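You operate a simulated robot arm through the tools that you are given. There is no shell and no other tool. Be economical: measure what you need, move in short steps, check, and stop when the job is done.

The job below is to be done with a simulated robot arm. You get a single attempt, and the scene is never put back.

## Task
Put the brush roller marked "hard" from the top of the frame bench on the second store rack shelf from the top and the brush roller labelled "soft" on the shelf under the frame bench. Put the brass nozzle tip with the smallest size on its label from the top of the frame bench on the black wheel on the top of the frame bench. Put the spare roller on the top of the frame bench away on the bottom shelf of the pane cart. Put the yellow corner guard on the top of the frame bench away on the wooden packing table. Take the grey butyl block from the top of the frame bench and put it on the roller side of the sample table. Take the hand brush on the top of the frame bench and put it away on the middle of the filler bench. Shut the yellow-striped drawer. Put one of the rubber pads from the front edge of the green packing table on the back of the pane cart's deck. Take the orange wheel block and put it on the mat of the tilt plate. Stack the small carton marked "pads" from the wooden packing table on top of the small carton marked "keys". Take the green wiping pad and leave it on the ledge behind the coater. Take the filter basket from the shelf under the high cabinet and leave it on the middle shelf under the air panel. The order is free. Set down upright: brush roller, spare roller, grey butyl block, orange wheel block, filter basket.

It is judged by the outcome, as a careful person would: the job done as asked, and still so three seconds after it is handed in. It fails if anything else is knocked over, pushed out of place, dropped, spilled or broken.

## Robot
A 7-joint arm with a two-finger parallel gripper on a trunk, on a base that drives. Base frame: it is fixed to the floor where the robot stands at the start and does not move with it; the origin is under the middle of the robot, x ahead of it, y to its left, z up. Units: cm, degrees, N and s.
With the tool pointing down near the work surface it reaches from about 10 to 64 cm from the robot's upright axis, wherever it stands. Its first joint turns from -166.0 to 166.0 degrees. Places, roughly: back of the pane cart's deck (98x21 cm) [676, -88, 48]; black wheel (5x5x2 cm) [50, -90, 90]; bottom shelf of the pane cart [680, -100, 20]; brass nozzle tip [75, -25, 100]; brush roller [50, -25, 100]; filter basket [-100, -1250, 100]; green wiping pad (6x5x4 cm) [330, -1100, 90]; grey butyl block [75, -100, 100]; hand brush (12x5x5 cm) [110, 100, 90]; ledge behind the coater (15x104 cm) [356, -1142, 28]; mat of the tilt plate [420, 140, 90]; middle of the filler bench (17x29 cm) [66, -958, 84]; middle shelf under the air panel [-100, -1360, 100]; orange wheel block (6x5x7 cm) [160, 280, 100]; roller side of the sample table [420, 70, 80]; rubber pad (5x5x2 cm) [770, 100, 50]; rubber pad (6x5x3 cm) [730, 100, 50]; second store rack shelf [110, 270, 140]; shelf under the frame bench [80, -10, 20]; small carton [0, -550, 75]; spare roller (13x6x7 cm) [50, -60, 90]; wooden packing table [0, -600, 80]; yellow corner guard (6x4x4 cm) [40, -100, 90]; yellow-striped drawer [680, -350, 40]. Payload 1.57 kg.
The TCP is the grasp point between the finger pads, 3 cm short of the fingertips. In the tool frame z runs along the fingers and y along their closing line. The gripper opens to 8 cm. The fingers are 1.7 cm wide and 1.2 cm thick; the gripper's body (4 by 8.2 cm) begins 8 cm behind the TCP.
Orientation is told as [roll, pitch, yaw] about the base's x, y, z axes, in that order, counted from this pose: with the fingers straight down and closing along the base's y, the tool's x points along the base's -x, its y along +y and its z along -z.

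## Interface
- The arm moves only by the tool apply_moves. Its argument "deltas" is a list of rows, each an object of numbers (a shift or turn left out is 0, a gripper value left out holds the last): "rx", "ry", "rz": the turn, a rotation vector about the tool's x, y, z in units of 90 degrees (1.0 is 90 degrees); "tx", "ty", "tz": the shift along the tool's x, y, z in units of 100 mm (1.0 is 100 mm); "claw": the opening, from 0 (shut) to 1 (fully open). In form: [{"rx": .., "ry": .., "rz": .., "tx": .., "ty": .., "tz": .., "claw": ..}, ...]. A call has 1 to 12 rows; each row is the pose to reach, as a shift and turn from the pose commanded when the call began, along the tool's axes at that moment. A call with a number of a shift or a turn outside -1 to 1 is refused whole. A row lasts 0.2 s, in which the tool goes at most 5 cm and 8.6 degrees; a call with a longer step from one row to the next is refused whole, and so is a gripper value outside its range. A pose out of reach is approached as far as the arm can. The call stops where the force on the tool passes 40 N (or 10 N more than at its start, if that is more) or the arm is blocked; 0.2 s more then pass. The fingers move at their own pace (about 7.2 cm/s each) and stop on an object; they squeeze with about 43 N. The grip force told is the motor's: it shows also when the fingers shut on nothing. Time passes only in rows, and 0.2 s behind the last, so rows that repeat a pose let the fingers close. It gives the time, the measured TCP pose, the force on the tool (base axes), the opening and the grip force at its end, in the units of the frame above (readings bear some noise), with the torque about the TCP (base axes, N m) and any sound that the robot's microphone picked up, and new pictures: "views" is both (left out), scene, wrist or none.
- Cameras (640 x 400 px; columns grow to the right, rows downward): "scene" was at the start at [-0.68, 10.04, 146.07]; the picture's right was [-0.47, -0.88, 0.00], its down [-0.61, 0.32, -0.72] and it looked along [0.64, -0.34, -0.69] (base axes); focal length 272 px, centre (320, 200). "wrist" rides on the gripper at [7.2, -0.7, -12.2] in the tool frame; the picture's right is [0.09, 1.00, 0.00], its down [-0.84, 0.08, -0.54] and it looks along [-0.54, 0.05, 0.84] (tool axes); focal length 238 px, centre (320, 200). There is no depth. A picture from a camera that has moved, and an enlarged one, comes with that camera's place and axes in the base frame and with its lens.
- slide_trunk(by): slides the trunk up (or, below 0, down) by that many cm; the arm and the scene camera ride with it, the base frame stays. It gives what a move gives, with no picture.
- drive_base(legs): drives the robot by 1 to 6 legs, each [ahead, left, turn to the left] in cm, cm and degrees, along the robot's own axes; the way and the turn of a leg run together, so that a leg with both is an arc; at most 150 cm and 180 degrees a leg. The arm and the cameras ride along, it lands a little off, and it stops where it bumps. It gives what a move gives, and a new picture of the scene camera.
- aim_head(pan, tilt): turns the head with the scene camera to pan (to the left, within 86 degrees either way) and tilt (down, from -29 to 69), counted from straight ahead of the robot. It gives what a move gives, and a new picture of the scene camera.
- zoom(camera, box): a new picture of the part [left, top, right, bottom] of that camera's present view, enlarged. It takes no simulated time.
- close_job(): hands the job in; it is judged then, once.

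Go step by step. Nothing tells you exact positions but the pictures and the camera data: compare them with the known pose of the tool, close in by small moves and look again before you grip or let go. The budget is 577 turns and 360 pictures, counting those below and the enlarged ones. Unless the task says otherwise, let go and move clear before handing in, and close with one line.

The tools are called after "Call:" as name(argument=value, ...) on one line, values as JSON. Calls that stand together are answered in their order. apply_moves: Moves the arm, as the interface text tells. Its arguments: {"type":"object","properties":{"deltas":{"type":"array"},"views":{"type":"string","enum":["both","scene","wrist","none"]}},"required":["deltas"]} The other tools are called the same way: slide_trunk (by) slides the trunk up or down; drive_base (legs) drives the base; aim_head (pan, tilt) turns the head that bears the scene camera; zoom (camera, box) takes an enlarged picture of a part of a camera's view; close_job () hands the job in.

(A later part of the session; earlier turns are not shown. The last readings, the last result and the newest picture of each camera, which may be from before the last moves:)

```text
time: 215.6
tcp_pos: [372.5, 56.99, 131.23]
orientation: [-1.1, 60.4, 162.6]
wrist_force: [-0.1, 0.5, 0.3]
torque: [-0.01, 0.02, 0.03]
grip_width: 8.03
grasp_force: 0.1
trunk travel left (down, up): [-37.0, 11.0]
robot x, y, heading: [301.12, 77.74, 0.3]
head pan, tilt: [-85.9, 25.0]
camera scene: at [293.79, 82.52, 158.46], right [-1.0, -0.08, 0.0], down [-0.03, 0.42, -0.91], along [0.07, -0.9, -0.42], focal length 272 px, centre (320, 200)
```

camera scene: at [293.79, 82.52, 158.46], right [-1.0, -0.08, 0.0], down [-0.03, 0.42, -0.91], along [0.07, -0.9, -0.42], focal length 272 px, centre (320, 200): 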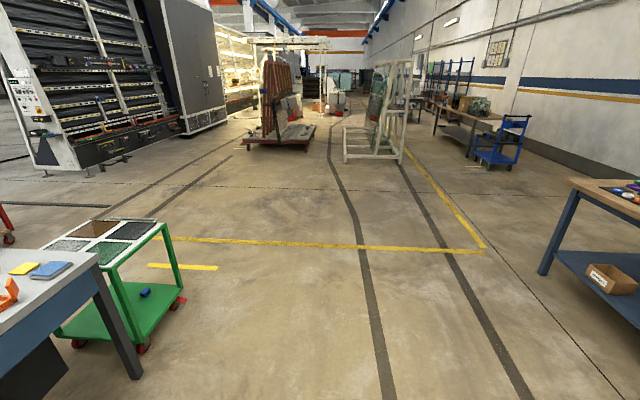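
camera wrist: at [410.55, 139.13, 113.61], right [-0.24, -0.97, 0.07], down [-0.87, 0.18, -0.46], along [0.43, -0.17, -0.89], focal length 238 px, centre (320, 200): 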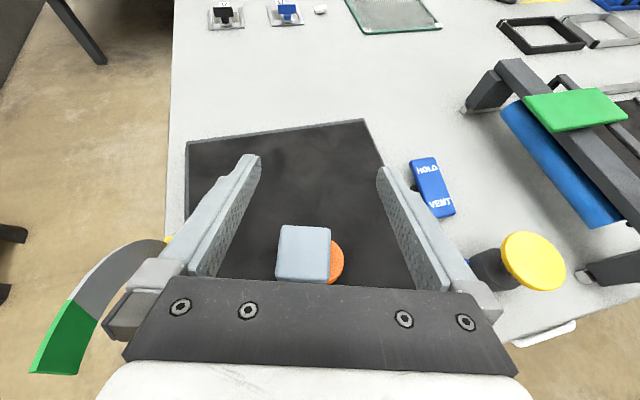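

Call:
drive_base(legs=[[0, -130, 0], [0, -128, 0], [-130, 0, 0], [-131, 0, 0], [0, 0, 90]])

Call:
apply_moves(deltas=[{"claw": 1}], views="wrist")

```text
time: 256.7
tcp_pos: [63.88, -115.07, 131.34]
orientation: [-1.2, 60.4, -106.7]
wrist_force: [0.5, -0.5, -0.5]
torque: [-0.05, -0.02, -0.03]
grip_width: 8.02
grasp_force: 0.0
trunk travel left (down, up): [-37.0, 11.0]
robot x, y, heading: [43.39, -186.61, 91.2]
head pan, tilt: [-85.9, 25.0]
camera scene: at [39.0, -194.18, 158.46], right [0.09, -1.0, 0.0], down [-0.42, -0.04, -0.91], along [0.9, 0.08, -0.42], focal length 272 px, centre (320, 200)
```

scene: 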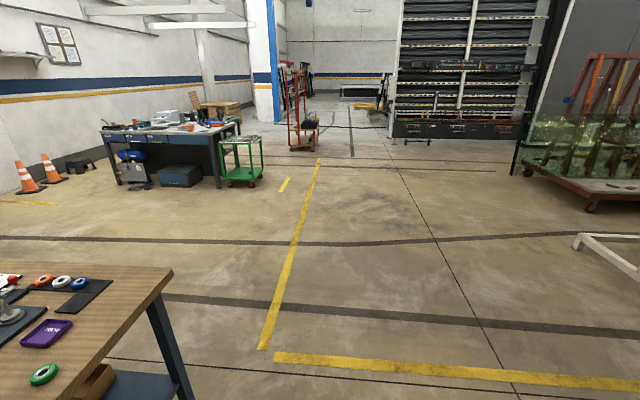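

```text
time: 257.1
tcp_pos: [63.89, -115.04, 131.23]
orientation: [-1.2, 60.3, -106.8]
wrist_force: [-0.3, -0.2, -0.4]
torque: [0.01, 0.0, 0.0]
grip_width: 8.04
grasp_force: 0.0
trunk travel left (down, up): [-37.0, 11.0]
robot x, y, heading: [43.96, -186.75, 90.6]
head pan, tilt: [-85.9, 25.0]
camera wrist: at [61.43, -121.67, 143.6], right [0.97, -0.23, 0.07], down [-0.17, -0.87, -0.46], along [0.16, 0.44, -0.89], focal length 238 px, centre (320, 200)
```

wrist: 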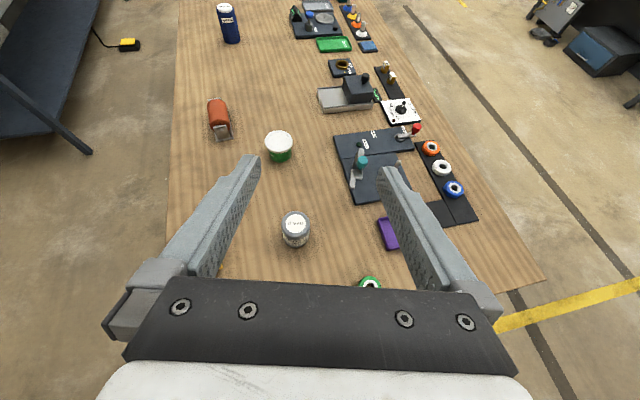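

Call:
zoom(camera="wrist", box=[240, 120, 440, 290])

```text
2.35 times, centred on (340, 205) of wrist
camera zoom: at [61.43, -121.67, 143.6], right [0.97, -0.23, 0.07], down [-0.17, -0.87, -0.46], along [0.16, 0.44, -0.89], focal length 561 px, centre (273, 188)
```

zoom: 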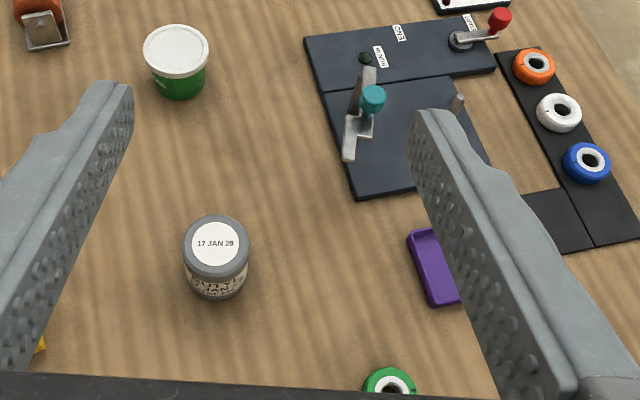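

Butyl cylinder at about (63.5,-102.4). Lower the trunk and approach.

Call:
slide_trunk(by=-30)

Call:
drive_base(legs=[[4, 0, -0.6]])

Call:
apply_moves(deltas=[{"claw": 1}], views="wrist")

```text
time: 260.1
tcp_pos: [63.89, -115.04, 101.3]
orientation: [-1.1, 60.4, -106.8]
wrist_force: [0.5, -0.3, 1.1]
torque: [0.0, -0.01, -0.01]
grip_width: 8.0
grasp_force: 0.0
trunk travel left (down, up): [-7.0, 41.0]
robot x, y, heading: [43.65, -186.13, 90.8]
head pan, tilt: [-85.9, 25.0]
```

```text
time: 261.1
tcp_pos: [64.52, -111.24, 101.38]
orientation: [-1.3, 60.4, -107.3]
wrist_force: [0.0, 0.0, 0.2]
torque: [0.01, -0.02, 0.0]
grip_width: 8.01
grasp_force: 0.1
trunk travel left (down, up): [-7.0, 41.0]
robot x, y, heading: [43.55, -182.52, 90.4]
head pan, tilt: [-85.9, 25.0]
camera scene: at [38.88, -190.1, 128.46], right [0.08, -1.0, 0.0], down [-0.42, -0.03, -0.91], along [0.9, 0.07, -0.42], focal length 272 px, centre (320, 200)
```

scene: 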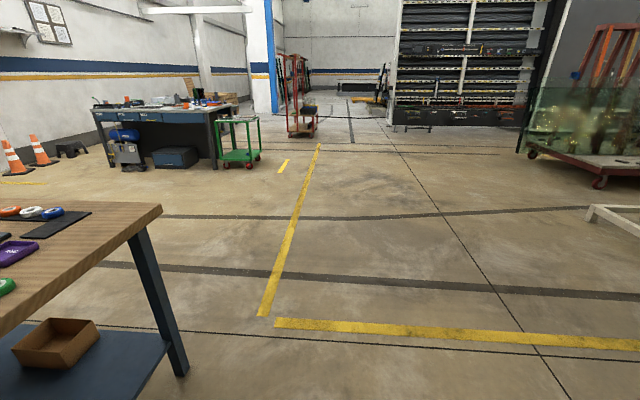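

```text
time: 261.5
tcp_pos: [64.54, -111.36, 101.25]
orientation: [-1.1, 60.4, -107.3]
wrist_force: [0.0, -0.4, 0.8]
torque: [-0.01, -0.02, -0.01]
grip_width: 7.97
grasp_force: 0.1
trunk travel left (down, up): [-7.0, 41.0]
robot x, y, heading: [43.44, -182.54, 90.4]
head pan, tilt: [-85.9, 25.0]
camera wrist: at [62.04, -117.82, 113.61], right [0.97, -0.24, 0.07], down [-0.18, -0.87, -0.46], along [0.17, 0.43, -0.89], focal length 238 px, centre (320, 200)
```

wrist: 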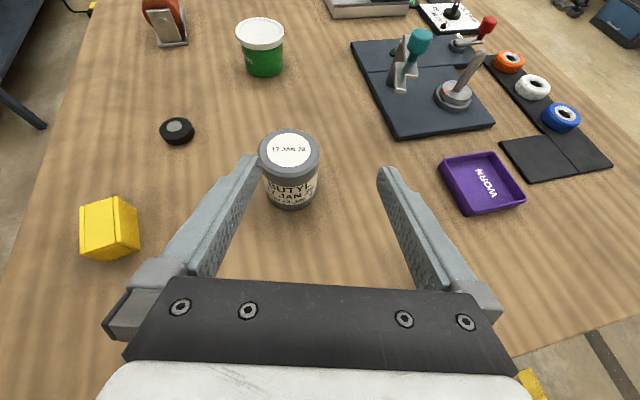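

Call:
apply_moves(deltas=[{"tx": -0.2, "ty": -0.16, "tz": 0.1}, {"tx": -0.39, "ty": -0.325, "tz": 0.2}, {"tx": -0.39, "ty": -0.325, "tz": 0.45}], views="wrist")

```text
time: 262.3
tcp_pos: [61.84, -108.47, 95.72]
orientation: [-1.3, 60.5, -107.4]
wrist_force: [0.6, 0.6, -0.4]
torque: [0.01, 0.0, 0.0]
grip_width: 7.98
grasp_force: 0.1
trunk travel left (down, up): [-7.0, 41.0]
robot x, y, heading: [43.42, -182.37, 90.4]
head pan, tilt: [-85.9, 25.0]
camera wrist: at [59.34, -114.94, 108.04], right [0.97, -0.24, 0.07], down [-0.18, -0.87, -0.46], along [0.17, 0.43, -0.89], focal length 238 px, centre (320, 200)
```

wrist: 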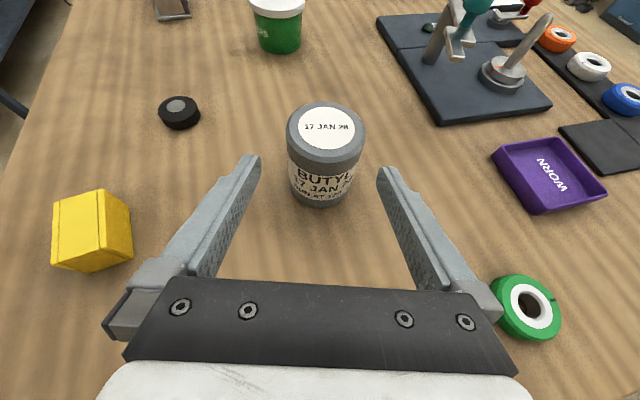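

Call:
apply_moves(deltas=[{"tz": 0.3}, {"tz": 0.55}, {"tz": 0.72}], views="wrist")

```text
time: 263.1
tcp_pos: [63.58, -102.4, 92.07]
orientation: [-1.2, 60.4, -107.3]
wrist_force: [-0.4, -0.9, 0.1]
torque: [0.0, -0.01, -0.01]
grip_width: 7.99
grasp_force: 0.1
trunk travel left (down, up): [-7.0, 41.0]
robot x, y, heading: [43.39, -182.67, 90.2]
head pan, tilt: [-85.9, 25.0]
camera wrist: at [61.06, -108.99, 104.49], right [0.97, -0.24, 0.07], down [-0.18, -0.87, -0.46], along [0.17, 0.43, -0.88], focal length 238 px, centre (320, 200)
```

wrist: 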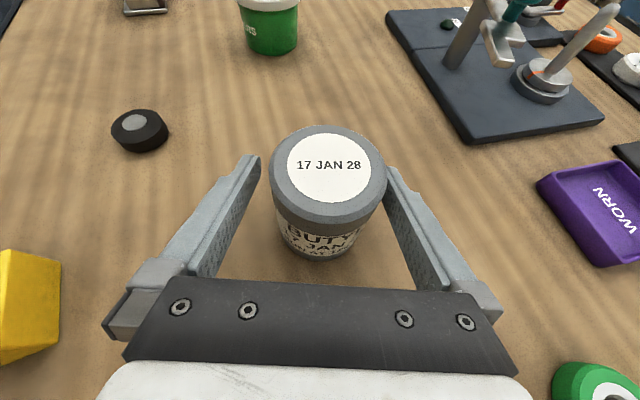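

Call:
apply_moves(deltas=[{"ty": 0.03}, {"ty": 0.03, "claw": 0}, {"ty": 0.03, "claw": 0}, {"ty": 0.03, "claw": 0}, {"ty": 0.03, "claw": 0}, {"ty": 0.03, "tx": 0.04, "tz": -0.02, "claw": 0}, {"ty": 0.03, "tx": 0.09, "tz": -0.05, "claw": 0}, {"ty": 0.03, "tx": 0.17, "tz": -0.1, "claw": 0}, {"ty": 0.03, "tx": 0.3, "tz": -0.17, "claw": 0}], views="wrist")

```text
time: 265.1
tcp_pos: [63.98, -102.43, 95.57]
orientation: [-1.3, 60.4, -107.5]
wrist_force: [0.4, 0.3, -2.3]
torque: [-0.04, -0.01, -0.03]
grip_width: 6.34
grasp_force: 42.6
trunk travel left (down, up): [-7.0, 41.0]
robot x, y, heading: [43.77, -182.72, 90.3]
head pan, tilt: [-85.9, 25.0]
camera wrist: at [61.47, -109.03, 107.92], right [0.97, -0.24, 0.07], down [-0.18, -0.87, -0.46], along [0.17, 0.43, -0.89], focal length 238 px, centre (320, 200)
```

wrist: 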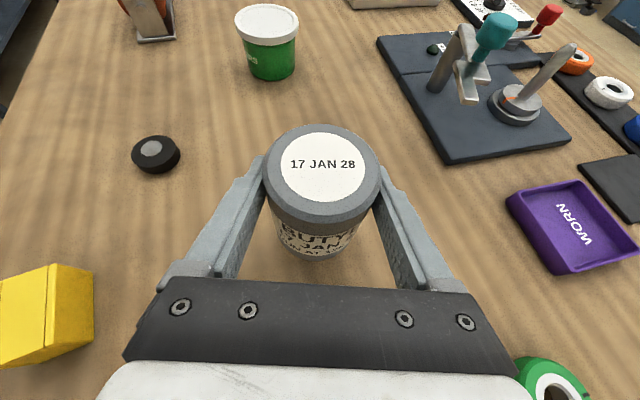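

Held. Raise, and carry to the sample table.

Call:
slide_trunk(by=35)

Call:
drive_base(legs=[[-20, 0, 0], [0, 0, -90.3], [126, 0, 0], [126, 0, 0], [0, 150, 0], [0, 150, 0]])

Call:
aim_head(pan=10, tilt=30)

```text
time: 268.5
tcp_pos: [64.0, -102.53, 130.58]
orientation: [-1.1, 60.3, -107.4]
wrist_force: [0.6, -0.5, -2.7]
torque: [-0.03, 0.01, 0.01]
grip_width: 6.32
grasp_force: 43.3
trunk travel left (down, up): [-42.0, 6.0]
robot x, y, heading: [43.68, -182.8, 90.2]
head pan, tilt: [-85.9, 25.0]
```

```text
time: 313.5
tcp_pos: [373.64, 76.36, 130.61]
orientation: [-1.2, 60.3, 162.8]
wrist_force: [-0.6, -0.2, -3.2]
torque: [0.0, 0.03, -0.02]
grip_width: 6.34
grasp_force: 43.5
trunk travel left (down, up): [-42.0, 6.0]
robot x, y, heading: [293.15, 96.38, 0.5]
head pan, tilt: [-85.9, 25.0]
camera scene: at [286.07, 101.0, 163.46], right [-1.0, -0.08, 0.0], down [-0.03, 0.42, -0.91], along [0.07, -0.9, -0.42], focal length 272 px, centre (320, 200)
```

scene: 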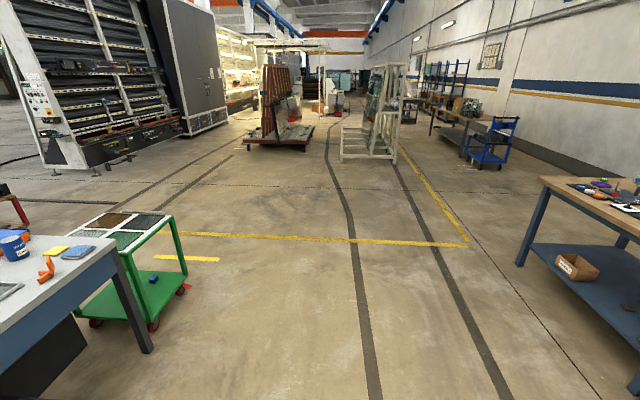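

```text
time: 315.2
tcp_pos: [373.63, 76.34, 130.48]
orientation: [-1.3, 60.3, 162.8]
wrist_force: [0.3, -1.2, -2.7]
torque: [-0.01, 0.0, 0.0]
grip_width: 6.32
grasp_force: 43.0
trunk travel left (down, up): [-42.0, 6.0]
robot x, y, heading: [293.02, 96.53, 0.4]
head pan, tilt: [10.0, 30.0]
camera scene: at [294.24, 111.83, 162.67], right [0.18, -0.98, 0.0], down [-0.49, -0.09, -0.87], along [0.85, 0.16, -0.5], focal length 272 px, centre (320, 200)
```

scene: 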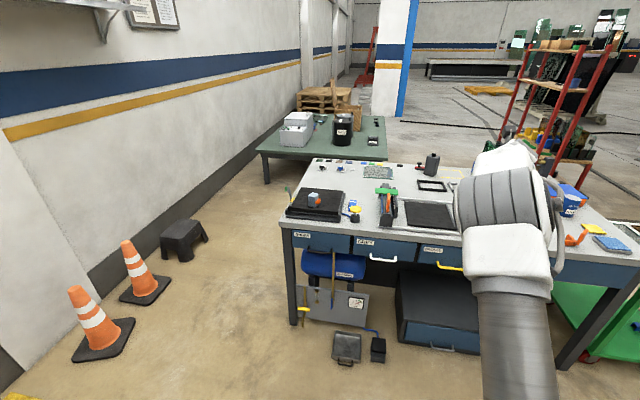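

Call:
drive_base(legs=[[48, 6, -0.4]])

Call:
apply_moves(deltas=[{"claw": 0}], views="wrist")

```text
time: 318.8
tcp_pos: [421.13, 81.75, 130.51]
orientation: [-1.2, 60.2, 162.3]
wrist_force: [-0.2, 0.3, -2.5]
torque: [-0.01, -0.01, -0.02]
grip_width: 6.29
grasp_force: 42.5
trunk travel left (down, up): [-42.0, 6.0]
robot x, y, heading: [341.22, 102.56, -0.2]
head pan, tilt: [10.0, 30.0]
camera scene: at [342.01, 118.04, 162.66], right [0.17, -0.98, 0.0], down [-0.49, -0.09, -0.87], along [0.85, 0.15, -0.5], focal length 272 px, centre (320, 200)
```

scene: 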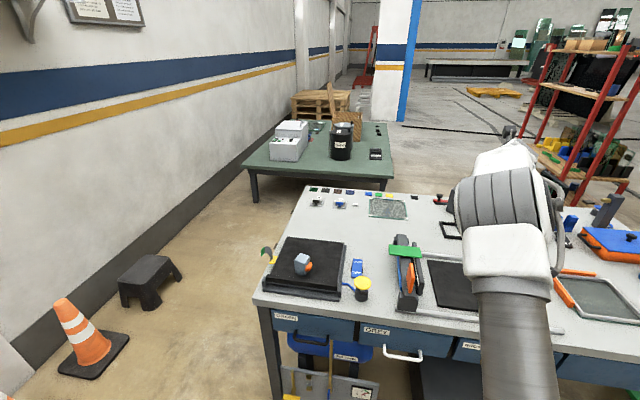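

```text
time: 319.2
tcp_pos: [421.0, 81.81, 130.51]
orientation: [-1.4, 60.2, 162.2]
wrist_force: [1.0, -0.7, -3.1]
torque: [0.0, 0.02, -0.01]
grip_width: 6.3
grasp_force: 43.5
trunk travel left (down, up): [-42.0, 6.0]
robot x, y, heading: [340.73, 102.65, 0.1]
head pan, tilt: [10.0, 30.0]
camera wrist: at [414.43, 84.33, 142.84], right [-0.24, -0.97, 0.07], down [-0.87, 0.18, -0.46], along [0.43, -0.17, -0.89], focal length 238 px, centre (320, 200)
```

wrist: 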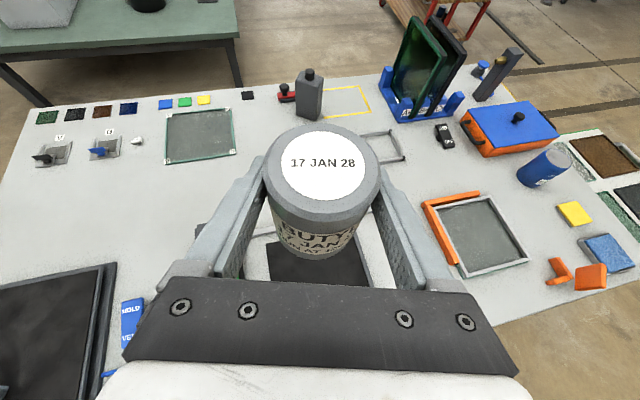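

Call:
zoom(camera="scene", box=[360, 200, 600, 350])

```text
2.67 times, centred on (480, 275) of scene
camera zoom: at [341.99, 118.04, 162.67], right [0.17, -0.98, 0.0], down [-0.49, -0.09, -0.87], along [0.85, 0.15, -0.5], focal length 726 px, centre (-107, 0)
```

zoom: 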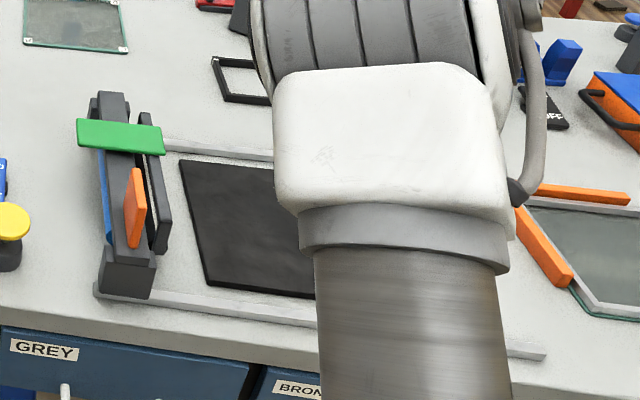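

Call:
drive_base(legs=[[4.5, -1, 0]])

Call:
slide_trunk(by=-37)

Call:
apply_moves(deltas=[{"claw": 0}], views="wrist")

```text
time: 320.2
tcp_pos: [425.48, 80.65, 130.39]
orientation: [-1.2, 60.3, 162.3]
wrist_force: [-0.3, -0.1, -2.3]
torque: [0.02, -0.02, 0.01]
grip_width: 6.32
grasp_force: 43.0
trunk travel left (down, up): [-42.0, 6.0]
robot x, y, heading: [345.55, 101.62, -0.1]
head pan, tilt: [10.0, 30.0]
camera scene: at [346.54, 117.04, 162.66], right [0.17, -0.98, 0.0], down [-0.49, -0.09, -0.87], along [0.85, 0.15, -0.5], focal length 272 px, centre (320, 200)
```

scene: 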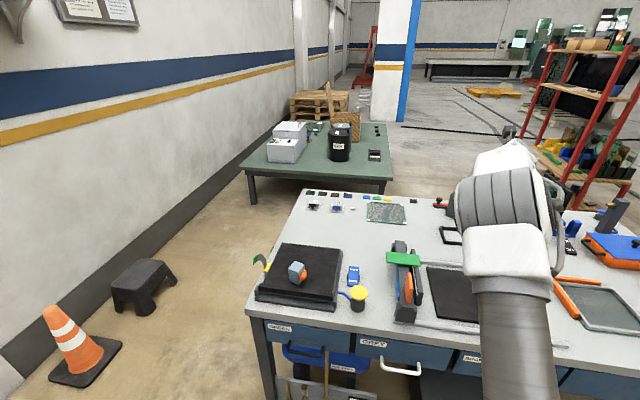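

```text
time: 323.8
tcp_pos: [425.5, 80.7, 93.54]
orientation: [-1.3, 60.3, 162.2]
wrist_force: [0.9, -0.4, -2.4]
torque: [0.03, -0.01, 0.01]
grip_width: 6.31
grasp_force: 43.1
trunk travel left (down, up): [-5.0, 43.0]
robot x, y, heading: [345.58, 101.39, -0.0]
head pan, tilt: [10.0, 30.0]
```

```text
time: 324.2
tcp_pos: [425.41, 80.64, 93.54]
orientation: [-1.2, 60.3, 162.3]
wrist_force: [0.4, 0.6, -2.9]
torque: [-0.01, 0.03, 0.01]
grip_width: 6.32
grasp_force: 42.8
trunk travel left (down, up): [-5.0, 43.0]
robot x, y, heading: [345.69, 101.42, 0.1]
head pan, tilt: [10.0, 30.0]
camera wrist: at [418.9, 83.32, 105.88], right [-0.24, -0.97, 0.07], down [-0.87, 0.18, -0.46], along [0.43, -0.17, -0.89], focal length 238 px, centre (320, 200)
```

wrist: 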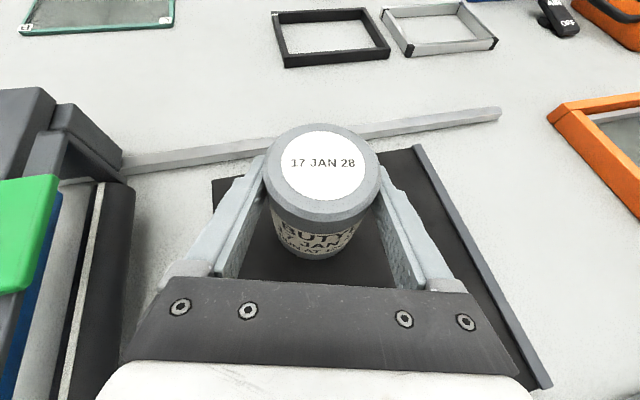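

The plate spans y 63–91; I shift 2.4 cm toward the roller, then lower.

Call:
drive_base(legs=[[0, 2.4, 0]])

Call:
apply_moves(deltas=[{"tx": -0.17, "tz": 0.1, "claw": 0}, {"tx": -0.34, "tz": 0.2, "claw": 0}, {"tx": -0.52, "tz": 0.3, "claw": 0}], views="wrist")

```text
time: 325.1
tcp_pos: [425.47, 83.2, 93.45]
orientation: [-1.2, 60.4, 162.2]
wrist_force: [0.6, -1.3, -2.5]
torque: [0.0, 0.01, 0.01]
grip_width: 6.31
grasp_force: 43.2
trunk travel left (down, up): [-5.0, 43.0]
robot x, y, heading: [345.57, 104.1, -0.0]
head pan, tilt: [10.0, 30.0]
camera scene: at [346.48, 119.44, 125.67], right [0.17, -0.98, 0.0], down [-0.49, -0.09, -0.87], along [0.85, 0.15, -0.5], focal length 272 px, centre (320, 200)
```

scene: 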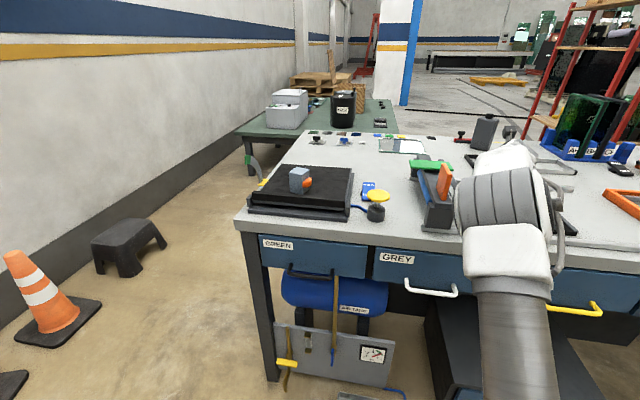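

```text
time: 325.9
tcp_pos: [425.74, 83.0, 89.52]
orientation: [-1.2, 62.1, 162.3]
wrist_force: [4.5, -1.5, 11.4]
torque: [-0.01, 0.18, 0.06]
grip_width: 6.32
grasp_force: 43.1
trunk travel left (down, up): [-5.0, 43.0]
robot x, y, heading: [345.42, 103.76, 0.2]
head pan, tilt: [10.0, 30.0]
stopped in row 3: the force on the tool passed its limit at 55 N (the readings are from after the stop); the commanded pose is now the measured one
camera wrist: at [418.87, 85.78, 101.58], right [-0.25, -0.97, 0.07], down [-0.85, 0.18, -0.49], along [0.46, -0.18, -0.87], focal length 238 px, centre (320, 200)
```

wrist: 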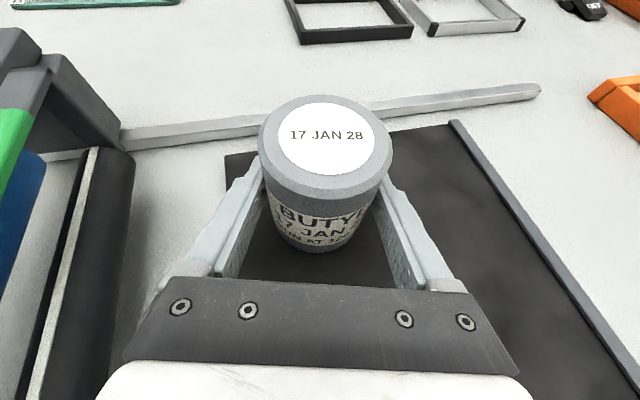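

Call:
apply_moves(deltas=[{"ry": -0.015, "claw": 0}, {"ry": -0.015, "claw": 0.9}, {"ry": -0.015, "claw": 1}, {"ry": -0.015, "claw": 1}], views="wrist")

```text
time: 326.9
tcp_pos: [425.84, 83.08, 89.05]
orientation: [-1.2, 60.4, 162.2]
wrist_force: [-0.3, 0.4, -0.2]
torque: [0.01, -0.04, 0.04]
grip_width: 8.01
grasp_force: 0.0
trunk travel left (down, up): [-5.0, 43.0]
robot x, y, heading: [345.47, 104.13, -0.1]
head pan, tilt: [10.0, 30.0]
camera wrist: at [419.21, 85.71, 101.33], right [-0.24, -0.97, 0.07], down [-0.87, 0.19, -0.46], along [0.43, -0.17, -0.89], focal length 238 px, centre (320, 200)
```

wrist: 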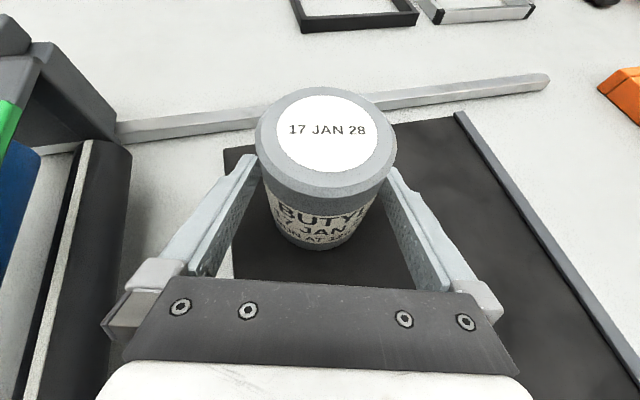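

Released and standing. Withdraw along the tool axis and rise.

Call:
apply_moves(deltas=[{"tz": -0.3}, {"tz": -0.7}, {"tz": -1.0}], views="wrist")

Call:
slide_trunk(by=30)

```text
time: 327.7
tcp_pos: [417.34, 85.58, 93.97]
orientation: [-1.1, 60.3, 162.4]
wrist_force: [-0.2, 0.5, -0.7]
torque: [0.02, 0.02, 0.0]
grip_width: 8.0
grasp_force: 0.1
trunk travel left (down, up): [-5.0, 43.0]
robot x, y, heading: [345.49, 103.66, -0.2]
head pan, tilt: [10.0, 30.0]
camera wrist: at [410.85, 88.23, 106.29], right [-0.24, -0.97, 0.07], down [-0.87, 0.19, -0.46], along [0.43, -0.17, -0.89], focal length 238 px, centre (320, 200)
```

wrist: 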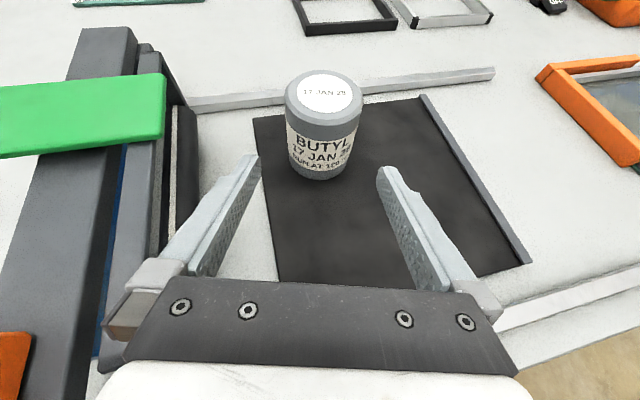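

```text
time: 330.7
tcp_pos: [417.32, 85.53, 123.93]
orientation: [-1.1, 60.2, 162.3]
wrist_force: [0.3, -0.3, 0.4]
torque: [0.01, -0.01, -0.02]
grip_width: 8.02
grasp_force: 0.1
trunk travel left (down, up): [-35.0, 13.0]
robot x, y, heading: [345.19, 104.09, 0.3]
head pan, tilt: [10.0, 30.0]
```

Butyl block done. Next the "20" nozzle: I go behind the frame bench and face it.

Call:
drive_base(legs=[[-100, 0, 0], [0, -100, 0], [0, -70, 0], [0, 0, 180]])

Call:
aim_head(pan=-10, tilt=35)

```text
time: 360.1
tcp_pos: [173.95, -44.47, 123.85]
orientation: [-1.1, 60.2, -19.5]
wrist_force: [-0.1, 0.3, 0.2]
torque: [0.0, 0.0, -0.02]
grip_width: 8.0
grasp_force: 0.0
trunk travel left (down, up): [-35.0, 13.0]
robot x, y, heading: [245.3, -64.81, 178.4]
head pan, tilt: [10.0, 30.0]
camera scene: at [243.96, -80.76, 155.67], right [-0.14, 0.99, 0.0], down [0.49, 0.07, -0.87], along [-0.86, -0.12, -0.5], focal length 272 px, centre (320, 200)
```

scene: 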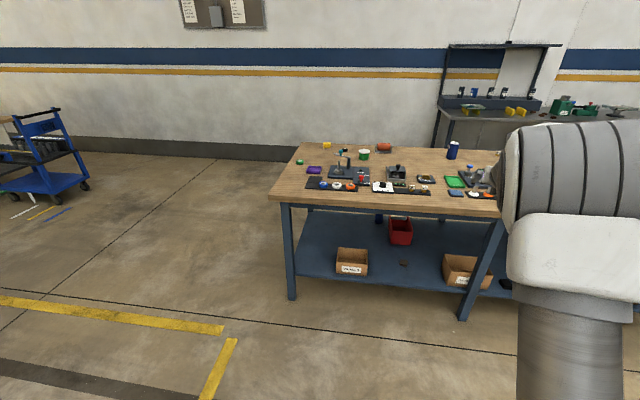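

```text
time: 360.9
tcp_pos: [173.89, -44.58, 123.95]
orientation: [-1.2, 60.2, -19.6]
wrist_force: [0.3, -0.2, -0.9]
torque: [-0.01, -0.04, -0.02]
grip_width: 8.0
grasp_force: 0.1
trunk travel left (down, up): [-35.0, 13.0]
robot x, y, heading: [245.35, -65.17, 178.3]
head pan, tilt: [-10.0, 35.0]
camera scene: at [244.29, -77.67, 154.89], right [0.2, 0.98, 0.0], down [0.56, -0.12, -0.82], along [-0.8, 0.17, -0.57], focal length 272 px, centre (320, 200)
```

scene: 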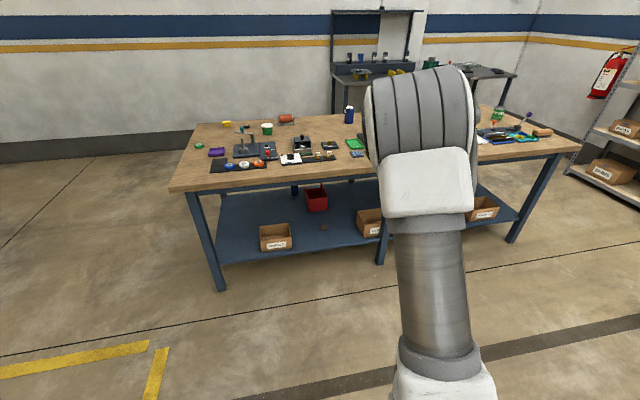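

Call:
drive_base(legs=[[56, 0, 1.7]])

Call:
apply_moves(deltas=[{"claw": 1}], views="wrist")

```text
time: 365.0
tcp_pos: [117.91, -44.91, 124.04]
orientation: [-1.2, 60.3, -18.1]
wrist_force: [-0.8, 0.0, 0.7]
torque: [-0.05, 0.04, -0.01]
grip_width: 8.01
grasp_force: 0.1
trunk travel left (down, up): [-35.0, 13.0]
robot x, y, heading: [189.75, -64.0, 179.5]
head pan, tilt: [-10.0, 35.0]
camera scene: at [188.91, -76.57, 154.89], right [0.18, 0.98, 0.0], down [0.56, -0.1, -0.82], along [-0.81, 0.15, -0.57], focal length 272 px, centre (320, 200)
```

scene: 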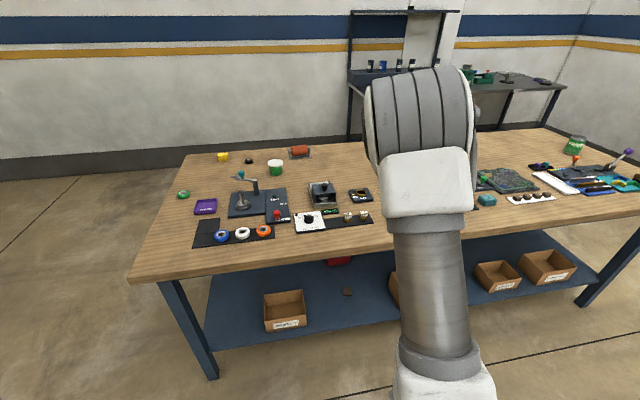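

```text
time: 365.4
tcp_pos: [117.93, -45.05, 123.97]
orientation: [-1.2, 60.3, -18.2]
wrist_force: [0.8, -0.3, 0.7]
torque: [0.02, 0.01, 0.04]
grip_width: 8.0
grasp_force: 0.0
trunk travel left (down, up): [-35.0, 13.0]
robot x, y, heading: [189.69, -64.05, 179.5]
head pan, tilt: [-10.0, 35.0]
camera wrist: at [124.39, -47.58, 136.31], right [0.25, 0.97, 0.07], down [0.87, -0.19, -0.46], along [-0.43, 0.18, -0.89], focal length 238 px, centre (320, 200)
```

wrist: 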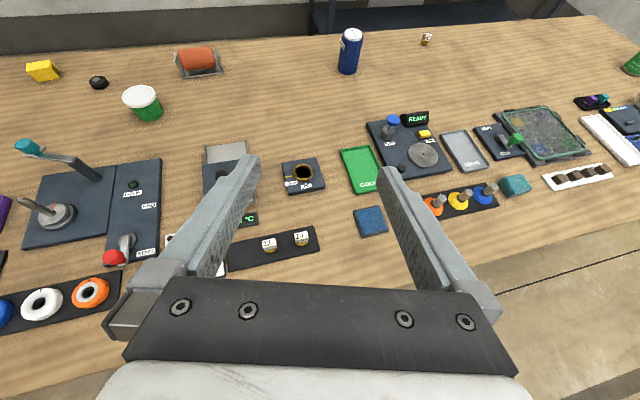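

Call:
zoom(camera="wrist", box=[220, 215, 340, 290])

```text
5.33 times, centred on (280, 252) of wrist
camera zoom: at [124.39, -47.58, 136.31], right [0.25, 0.97, 0.07], down [0.87, -0.19, -0.46], along [-0.43, 0.18, -0.89], focal length 1271 px, centre (533, -80)
```

zoom: 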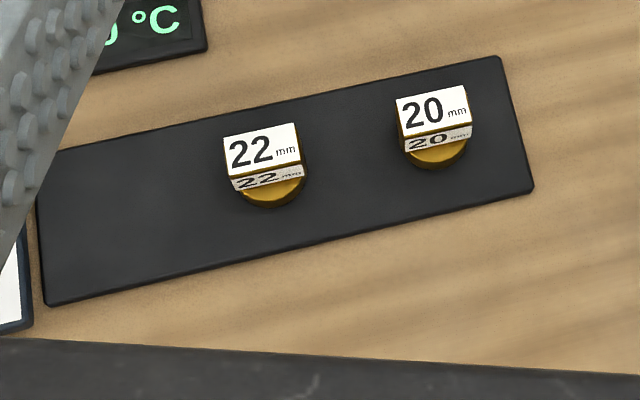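

"20" confirmed at about (110,-44). Lower the trunk and approach for a close look.

Call:
slide_trunk(by=-24)

Call:
apply_moves(deltas=[{"ty": -0.1, "tx": 0.12, "tz": 0.22}, {"ty": -0.17, "tx": 0.2, "tz": 0.4}], views="wrist")

```text
time: 367.9
tcp_pos: [117.79, -45.0, 99.88]
orientation: [-1.1, 60.3, -18.2]
wrist_force: [0.4, -0.2, 0.8]
torque: [0.0, 0.02, 0.01]
grip_width: 8.0
grasp_force: 0.0
trunk travel left (down, up): [-11.0, 37.0]
robot x, y, heading: [189.21, -64.05, 179.6]
head pan, tilt: [-10.0, 35.0]
```

```text
time: 368.5
tcp_pos: [113.0, -45.33, 99.73]
orientation: [-1.1, 60.3, -18.1]
wrist_force: [0.8, -0.2, -0.4]
torque: [-0.03, -0.01, 0.02]
grip_width: 8.03
grasp_force: 0.0
trunk travel left (down, up): [-11.0, 37.0]
robot x, y, heading: [189.79, -64.04, 179.4]
head pan, tilt: [-10.0, 35.0]
camera wrist: at [119.58, -47.93, 112.08], right [0.25, 0.97, 0.07], down [0.87, -0.19, -0.46], along [-0.43, 0.18, -0.89], focal length 238 px, centre (320, 200)
```

wrist: 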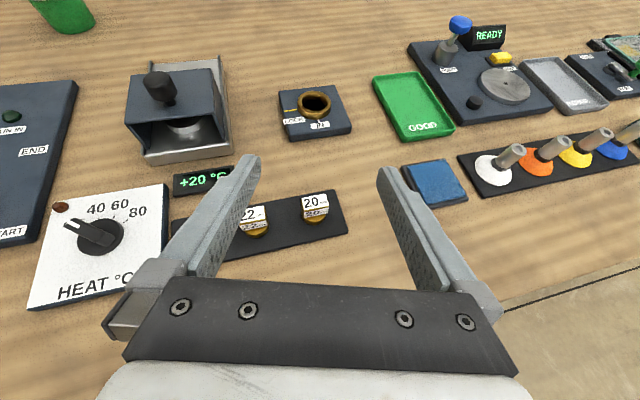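

Call:
apply_moves(deltas=[{"claw": 0.55}, {"claw": 0.55, "tx": -0.15, "tz": 0.25}, {"claw": 0.55, "tx": -0.27, "tz": 0.5}, {"claw": 0.55, "tx": -0.35, "tz": 0.63}], views="wrist")

```text
time: 369.5
tcp_pos: [109.49, -44.13, 93.62]
orientation: [-1.2, 60.2, -18.2]
wrist_force: [0.1, 0.3, -0.1]
torque: [0.01, 0.02, 0.02]
grip_width: 4.39
grasp_force: 0.0
trunk travel left (down, up): [-11.0, 37.0]
robot x, y, heading: [189.83, -63.92, 179.5]
head pan, tilt: [-10.0, 35.0]
camera wrist: at [116.05, -46.8, 105.94], right [0.25, 0.97, 0.07], down [0.87, -0.19, -0.46], along [-0.43, 0.18, -0.89], focal length 238 px, centre (320, 200)
```

wrist: 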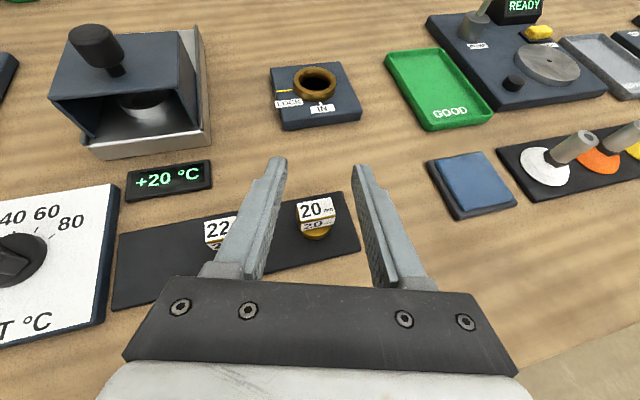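

Call:
apply_moves(deltas=[{"tx": -0.09, "tz": 0.05, "claw": 0.55}, {"tx": -0.17, "tz": 0.1, "claw": 0.55}], views="wrist")

```text
time: 370.1
tcp_pos: [109.43, -44.28, 91.48]
orientation: [-1.0, 60.3, -18.1]
wrist_force: [-0.2, 0.6, -0.1]
torque: [0.0, 0.05, 0.01]
grip_width: 4.38
grasp_force: 0.0
trunk travel left (down, up): [-11.0, 37.0]
robot x, y, heading: [189.59, -64.39, 179.7]
head pan, tilt: [-10.0, 35.0]
camera wrist: at [115.99, -46.83, 103.9], right [0.25, 0.97, 0.07], down [0.87, -0.19, -0.46], along [-0.43, 0.18, -0.89], focal length 238 px, centre (320, 200)
```

wrist: 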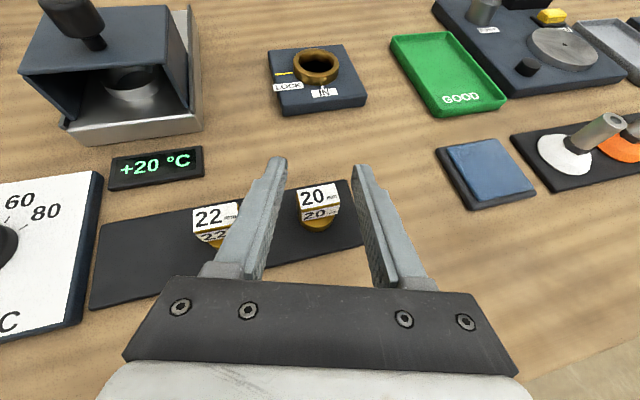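

Call:
apply_moves(deltas=[{"tx": -0.05, "tz": 0.03, "claw": 0.55}, {"tx": -0.05, "tz": 0.03, "claw": 0}, {"tx": -0.05, "tz": 0.03, "claw": 0}, {"tx": -0.05, "tz": 0.03, "claw": 0}, {"tx": -0.05, "tz": 0.03, "claw": 0}], views="wrist")

```text
time: 371.3
tcp_pos: [109.42, -44.19, 90.91]
orientation: [-1.2, 60.3, -18.2]
wrist_force: [0.2, 0.3, 0.2]
torque: [0.0, 0.0, 0.01]
grip_width: 3.0
grasp_force: 39.4
trunk travel left (down, up): [-11.0, 37.0]
robot x, y, heading: [189.83, -64.06, 179.6]
head pan, tilt: [-10.0, 35.0]
camera wrist: at [115.96, -46.83, 103.33], right [0.25, 0.97, 0.07], down [0.87, -0.19, -0.46], along [-0.43, 0.18, -0.89], focal length 238 px, centre (320, 200)
```

wrist: 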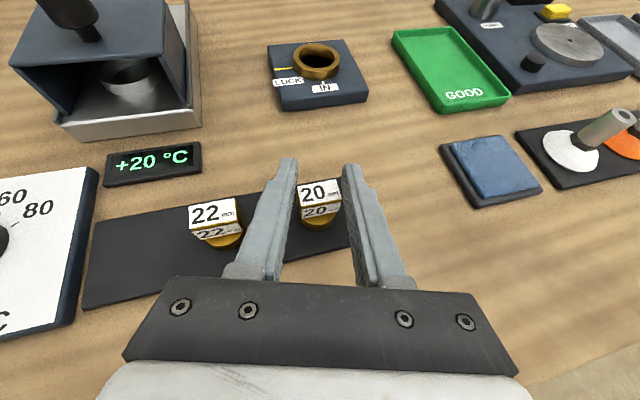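

Call:
apply_moves(deltas=[{"tx": 0.04, "tz": -0.02, "claw": 0}, {"tx": 0.09, "tz": -0.05, "claw": 0}, {"tx": 0.17, "tz": -0.1, "claw": 0}, {"tx": 0.35, "tz": -0.2, "claw": 0}, {"tx": 0.52, "tz": -0.3, "claw": 0}], views="wrist")

```text
time: 372.5
tcp_pos: [109.56, -44.18, 96.99]
orientation: [-1.1, 60.3, -18.3]
wrist_force: [-0.1, 0.2, -1.0]
torque: [0.0, 0.02, -0.02]
grip_width: 3.0
grasp_force: 39.5
trunk travel left (down, up): [-11.0, 37.0]
robot x, y, heading: [189.78, -63.9, 179.4]
head pan, tilt: [-10.0, 35.0]
camera wrist: at [116.05, -46.79, 109.35], right [0.25, 0.97, 0.07], down [0.87, -0.19, -0.46], along [-0.43, 0.18, -0.89], focal length 238 px, centre (320, 200)
```

wrist: 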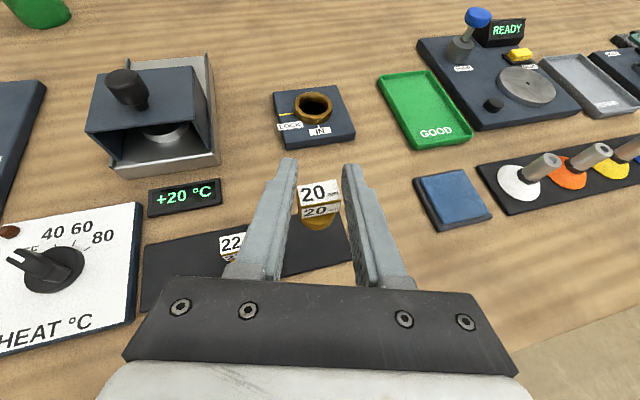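

Nozzle held. Raise and go around to the bench's right end to reach the black wheel.

Call:
slide_trunk(by=28)

Call:
drive_base(legs=[[-40, 0, 0], [0, 142, 0], [0, 0, -90], [0, 99, 0], [0, 99, 0]])

Call:
aim_head(pan=-5, tilt=40)

```text
time: 375.4
tcp_pos: [109.56, -44.22, 124.98]
orientation: [-1.1, 60.3, -18.1]
wrist_force: [0.2, 0.3, -0.3]
torque: [-0.01, 0.04, 0.03]
grip_width: 2.98
grasp_force: 39.3
trunk travel left (down, up): [-39.0, 9.0]
robot x, y, heading: [189.8, -64.01, 179.3]
head pan, tilt: [-10.0, 35.0]
```

```text
time: 408.8
tcp_pos: [49.41, -124.67, 125.01]
orientation: [-1.1, 60.4, -108.4]
wrist_force: [0.7, -0.9, -1.0]
torque: [0.0, 0.01, 0.02]
grip_width: 2.7
grasp_force: 37.6
trunk travel left (down, up): [-39.0, 9.0]
robot x, y, heading: [29.21, -204.63, 89.4]
head pan, tilt: [-10.0, 35.0]
camera scene: at [17.16, -204.11, 158.89], right [0.98, -0.18, 0.0], down [-0.1, -0.56, -0.82], along [0.15, 0.81, -0.57], focal length 272 px, centre (320, 200)
```

scene: 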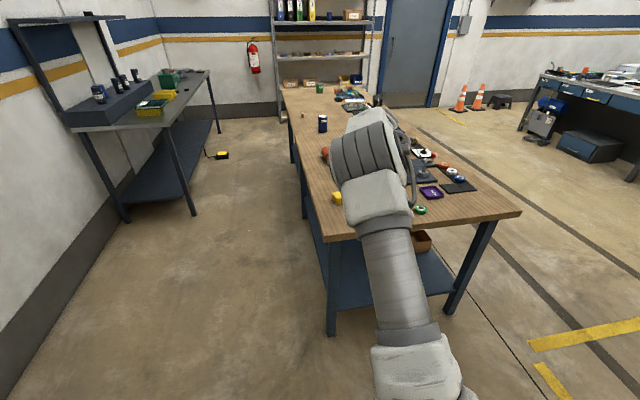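

```text
time: 409.4
tcp_pos: [49.35, -124.67, 125.11]
orientation: [-1.1, 60.2, -108.4]
wrist_force: [-0.2, -0.5, -1.7]
torque: [-0.01, -0.02, 0.03]
grip_width: 2.71
grasp_force: 38.0
trunk travel left (down, up): [-39.0, 9.0]
robot x, y, heading: [29.53, -204.35, 89.6]
head pan, tilt: [-5.0, 40.0]
camera scene: at [16.37, -204.31, 158.13], right [1.0, -0.1, 0.0], down [-0.06, -0.64, -0.77], along [0.07, 0.76, -0.64], focal length 272 px, centre (320, 200)
```

scene: 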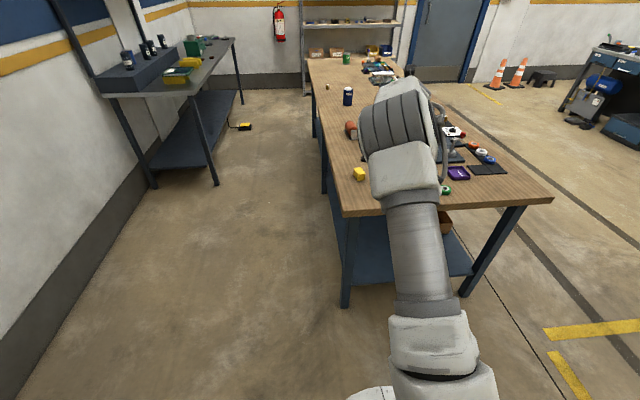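

Call:
drive_base(legs=[[18, 0, 0]])

Call:
apply_moves(deltas=[{"claw": 0}], views="wrist")

```text
time: 411.2
tcp_pos: [49.46, -106.67, 125.0]
orientation: [-1.1, 60.3, -108.2]
wrist_force: [0.4, -0.8, -1.0]
torque: [-0.02, 0.0, 0.02]
grip_width: 2.68
grasp_force: 37.5
trunk travel left (down, up): [-39.0, 9.0]
robot x, y, heading: [29.66, -186.94, 89.4]
head pan, tilt: [-5.0, 40.0]
camera scene: at [16.54, -186.36, 158.13], right [1.0, -0.1, 0.0], down [-0.06, -0.64, -0.77], along [0.07, 0.76, -0.64], focal length 272 px, centre (320, 200)
```

scene: 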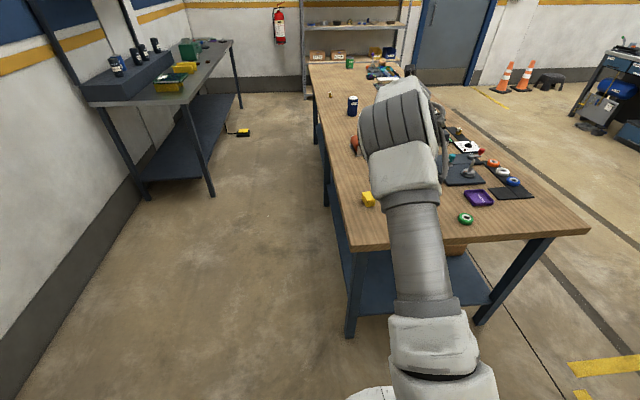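

```text
time: 411.6
tcp_pos: [49.43, -106.67, 125.05]
orientation: [-1.0, 60.3, -108.2]
wrist_force: [0.4, 0.8, -1.6]
torque: [0.01, 0.05, 0.02]
grip_width: 2.73
grasp_force: 37.7
trunk travel left (down, up): [-39.0, 9.0]
robot x, y, heading: [29.99, -186.76, 89.5]
head pan, tilt: [-5.0, 40.0]
camera wrist: at [46.89, -113.23, 137.33], right [0.97, -0.25, 0.07], down [-0.19, -0.87, -0.46], along [0.18, 0.43, -0.89], focal length 238 px, centre (320, 200)
```

wrist: 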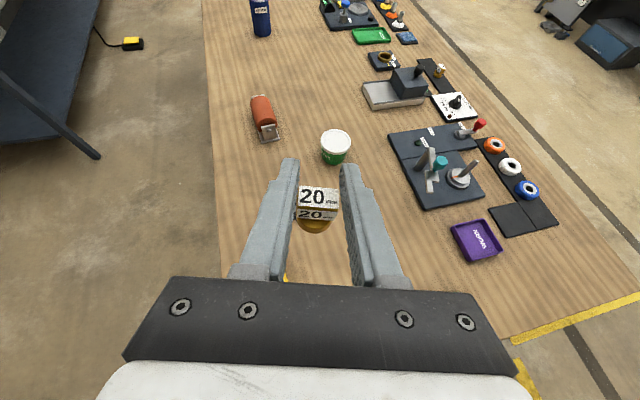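

Call:
slide_trunk(by=-24)

Call:
apply_moves(deltas=[{"claw": 0}], views="wrist")

```text
time: 414.1
tcp_pos: [49.41, -106.71, 101.0]
orientation: [-1.1, 60.3, -108.2]
wrist_force: [-0.3, 0.7, -0.5]
torque: [-0.01, -0.02, 0.01]
grip_width: 2.69
grasp_force: 38.0
trunk travel left (down, up): [-15.0, 33.0]
robot x, y, heading: [29.74, -186.81, 89.6]
head pan, tilt: [-5.0, 40.0]
```

```text
time: 414.5
tcp_pos: [49.47, -106.65, 101.01]
orientation: [-1.0, 60.3, -108.2]
wrist_force: [0.6, -0.7, -0.3]
torque: [0.0, 0.0, -0.05]
grip_width: 2.69
grasp_force: 37.9
trunk travel left (down, up): [-15.0, 33.0]
robot x, y, heading: [29.52, -186.78, 89.8]
head pan, tilt: [-5.0, 40.0]
camera wrist: at [46.87, -113.23, 113.34], right [0.97, -0.25, 0.07], down [-0.19, -0.87, -0.46], along [0.18, 0.43, -0.89], focal length 238 px, centre (320, 200)
```

wrist: 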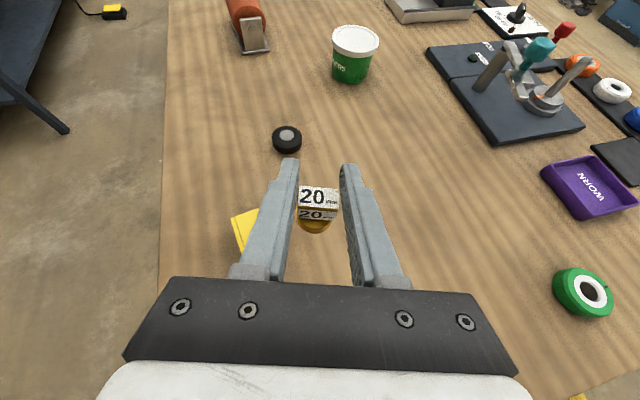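

Call:
drive_base(legs=[[12, 0, 0]])

Call:
apply_moves(deltas=[{"tx": -0.2, "tz": 0.115, "claw": 0}, {"tx": -0.4, "tz": 0.23, "claw": 0}], views="wrist")

```text
time: 416.0
tcp_pos: [49.55, -94.86, 100.97]
orientation: [-1.1, 60.3, -108.2]
wrist_force: [0.4, 0.3, -2.1]
torque: [-0.01, -0.01, 0.01]
grip_width: 2.7
grasp_force: 38.1
trunk travel left (down, up): [-15.0, 33.0]
robot x, y, heading: [30.21, -174.77, 89.6]
head pan, tilt: [-5.0, 40.0]
camera scene: at [16.65, -174.48, 134.13], right [1.0, -0.1, 0.0], down [-0.06, -0.64, -0.77], along [0.07, 0.76, -0.64], focal length 272 px, centre (320, 200)
```

scene: 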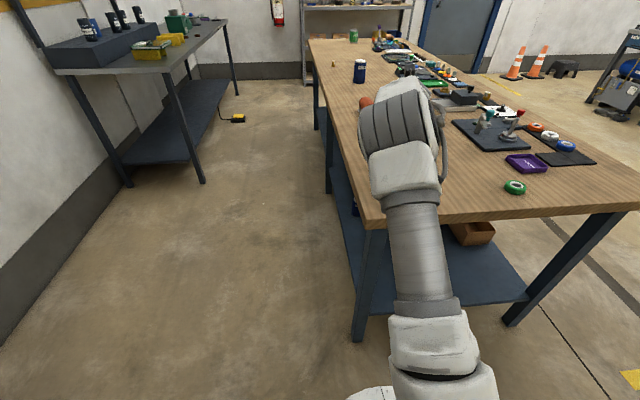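

```text
time: 416.6
tcp_pos: [49.47, -94.82, 96.38]
orientation: [-1.1, 60.3, -108.1]
wrist_force: [-0.8, -0.2, -0.3]
torque: [0.03, -0.01, -0.01]
grip_width: 2.7
grasp_force: 37.4
trunk travel left (down, up): [-15.0, 33.0]
robot x, y, heading: [29.66, -174.78, 89.7]
head pan, tilt: [-5.0, 40.0]
camera wrist: at [46.9, -101.33, 108.74], right [0.97, -0.25, 0.07], down [-0.19, -0.87, -0.46], along [0.18, 0.43, -0.89], focal length 238 px, centre (320, 200)
```

wrist: 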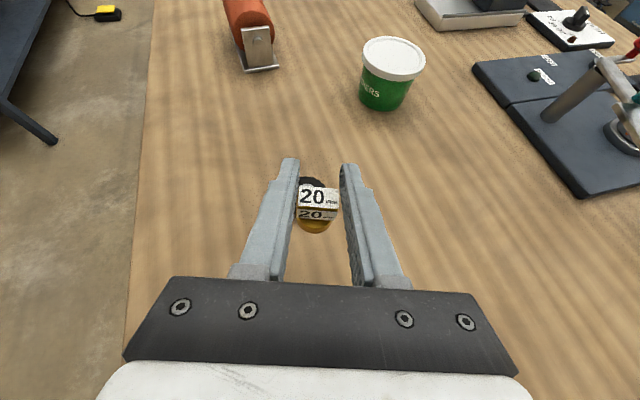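

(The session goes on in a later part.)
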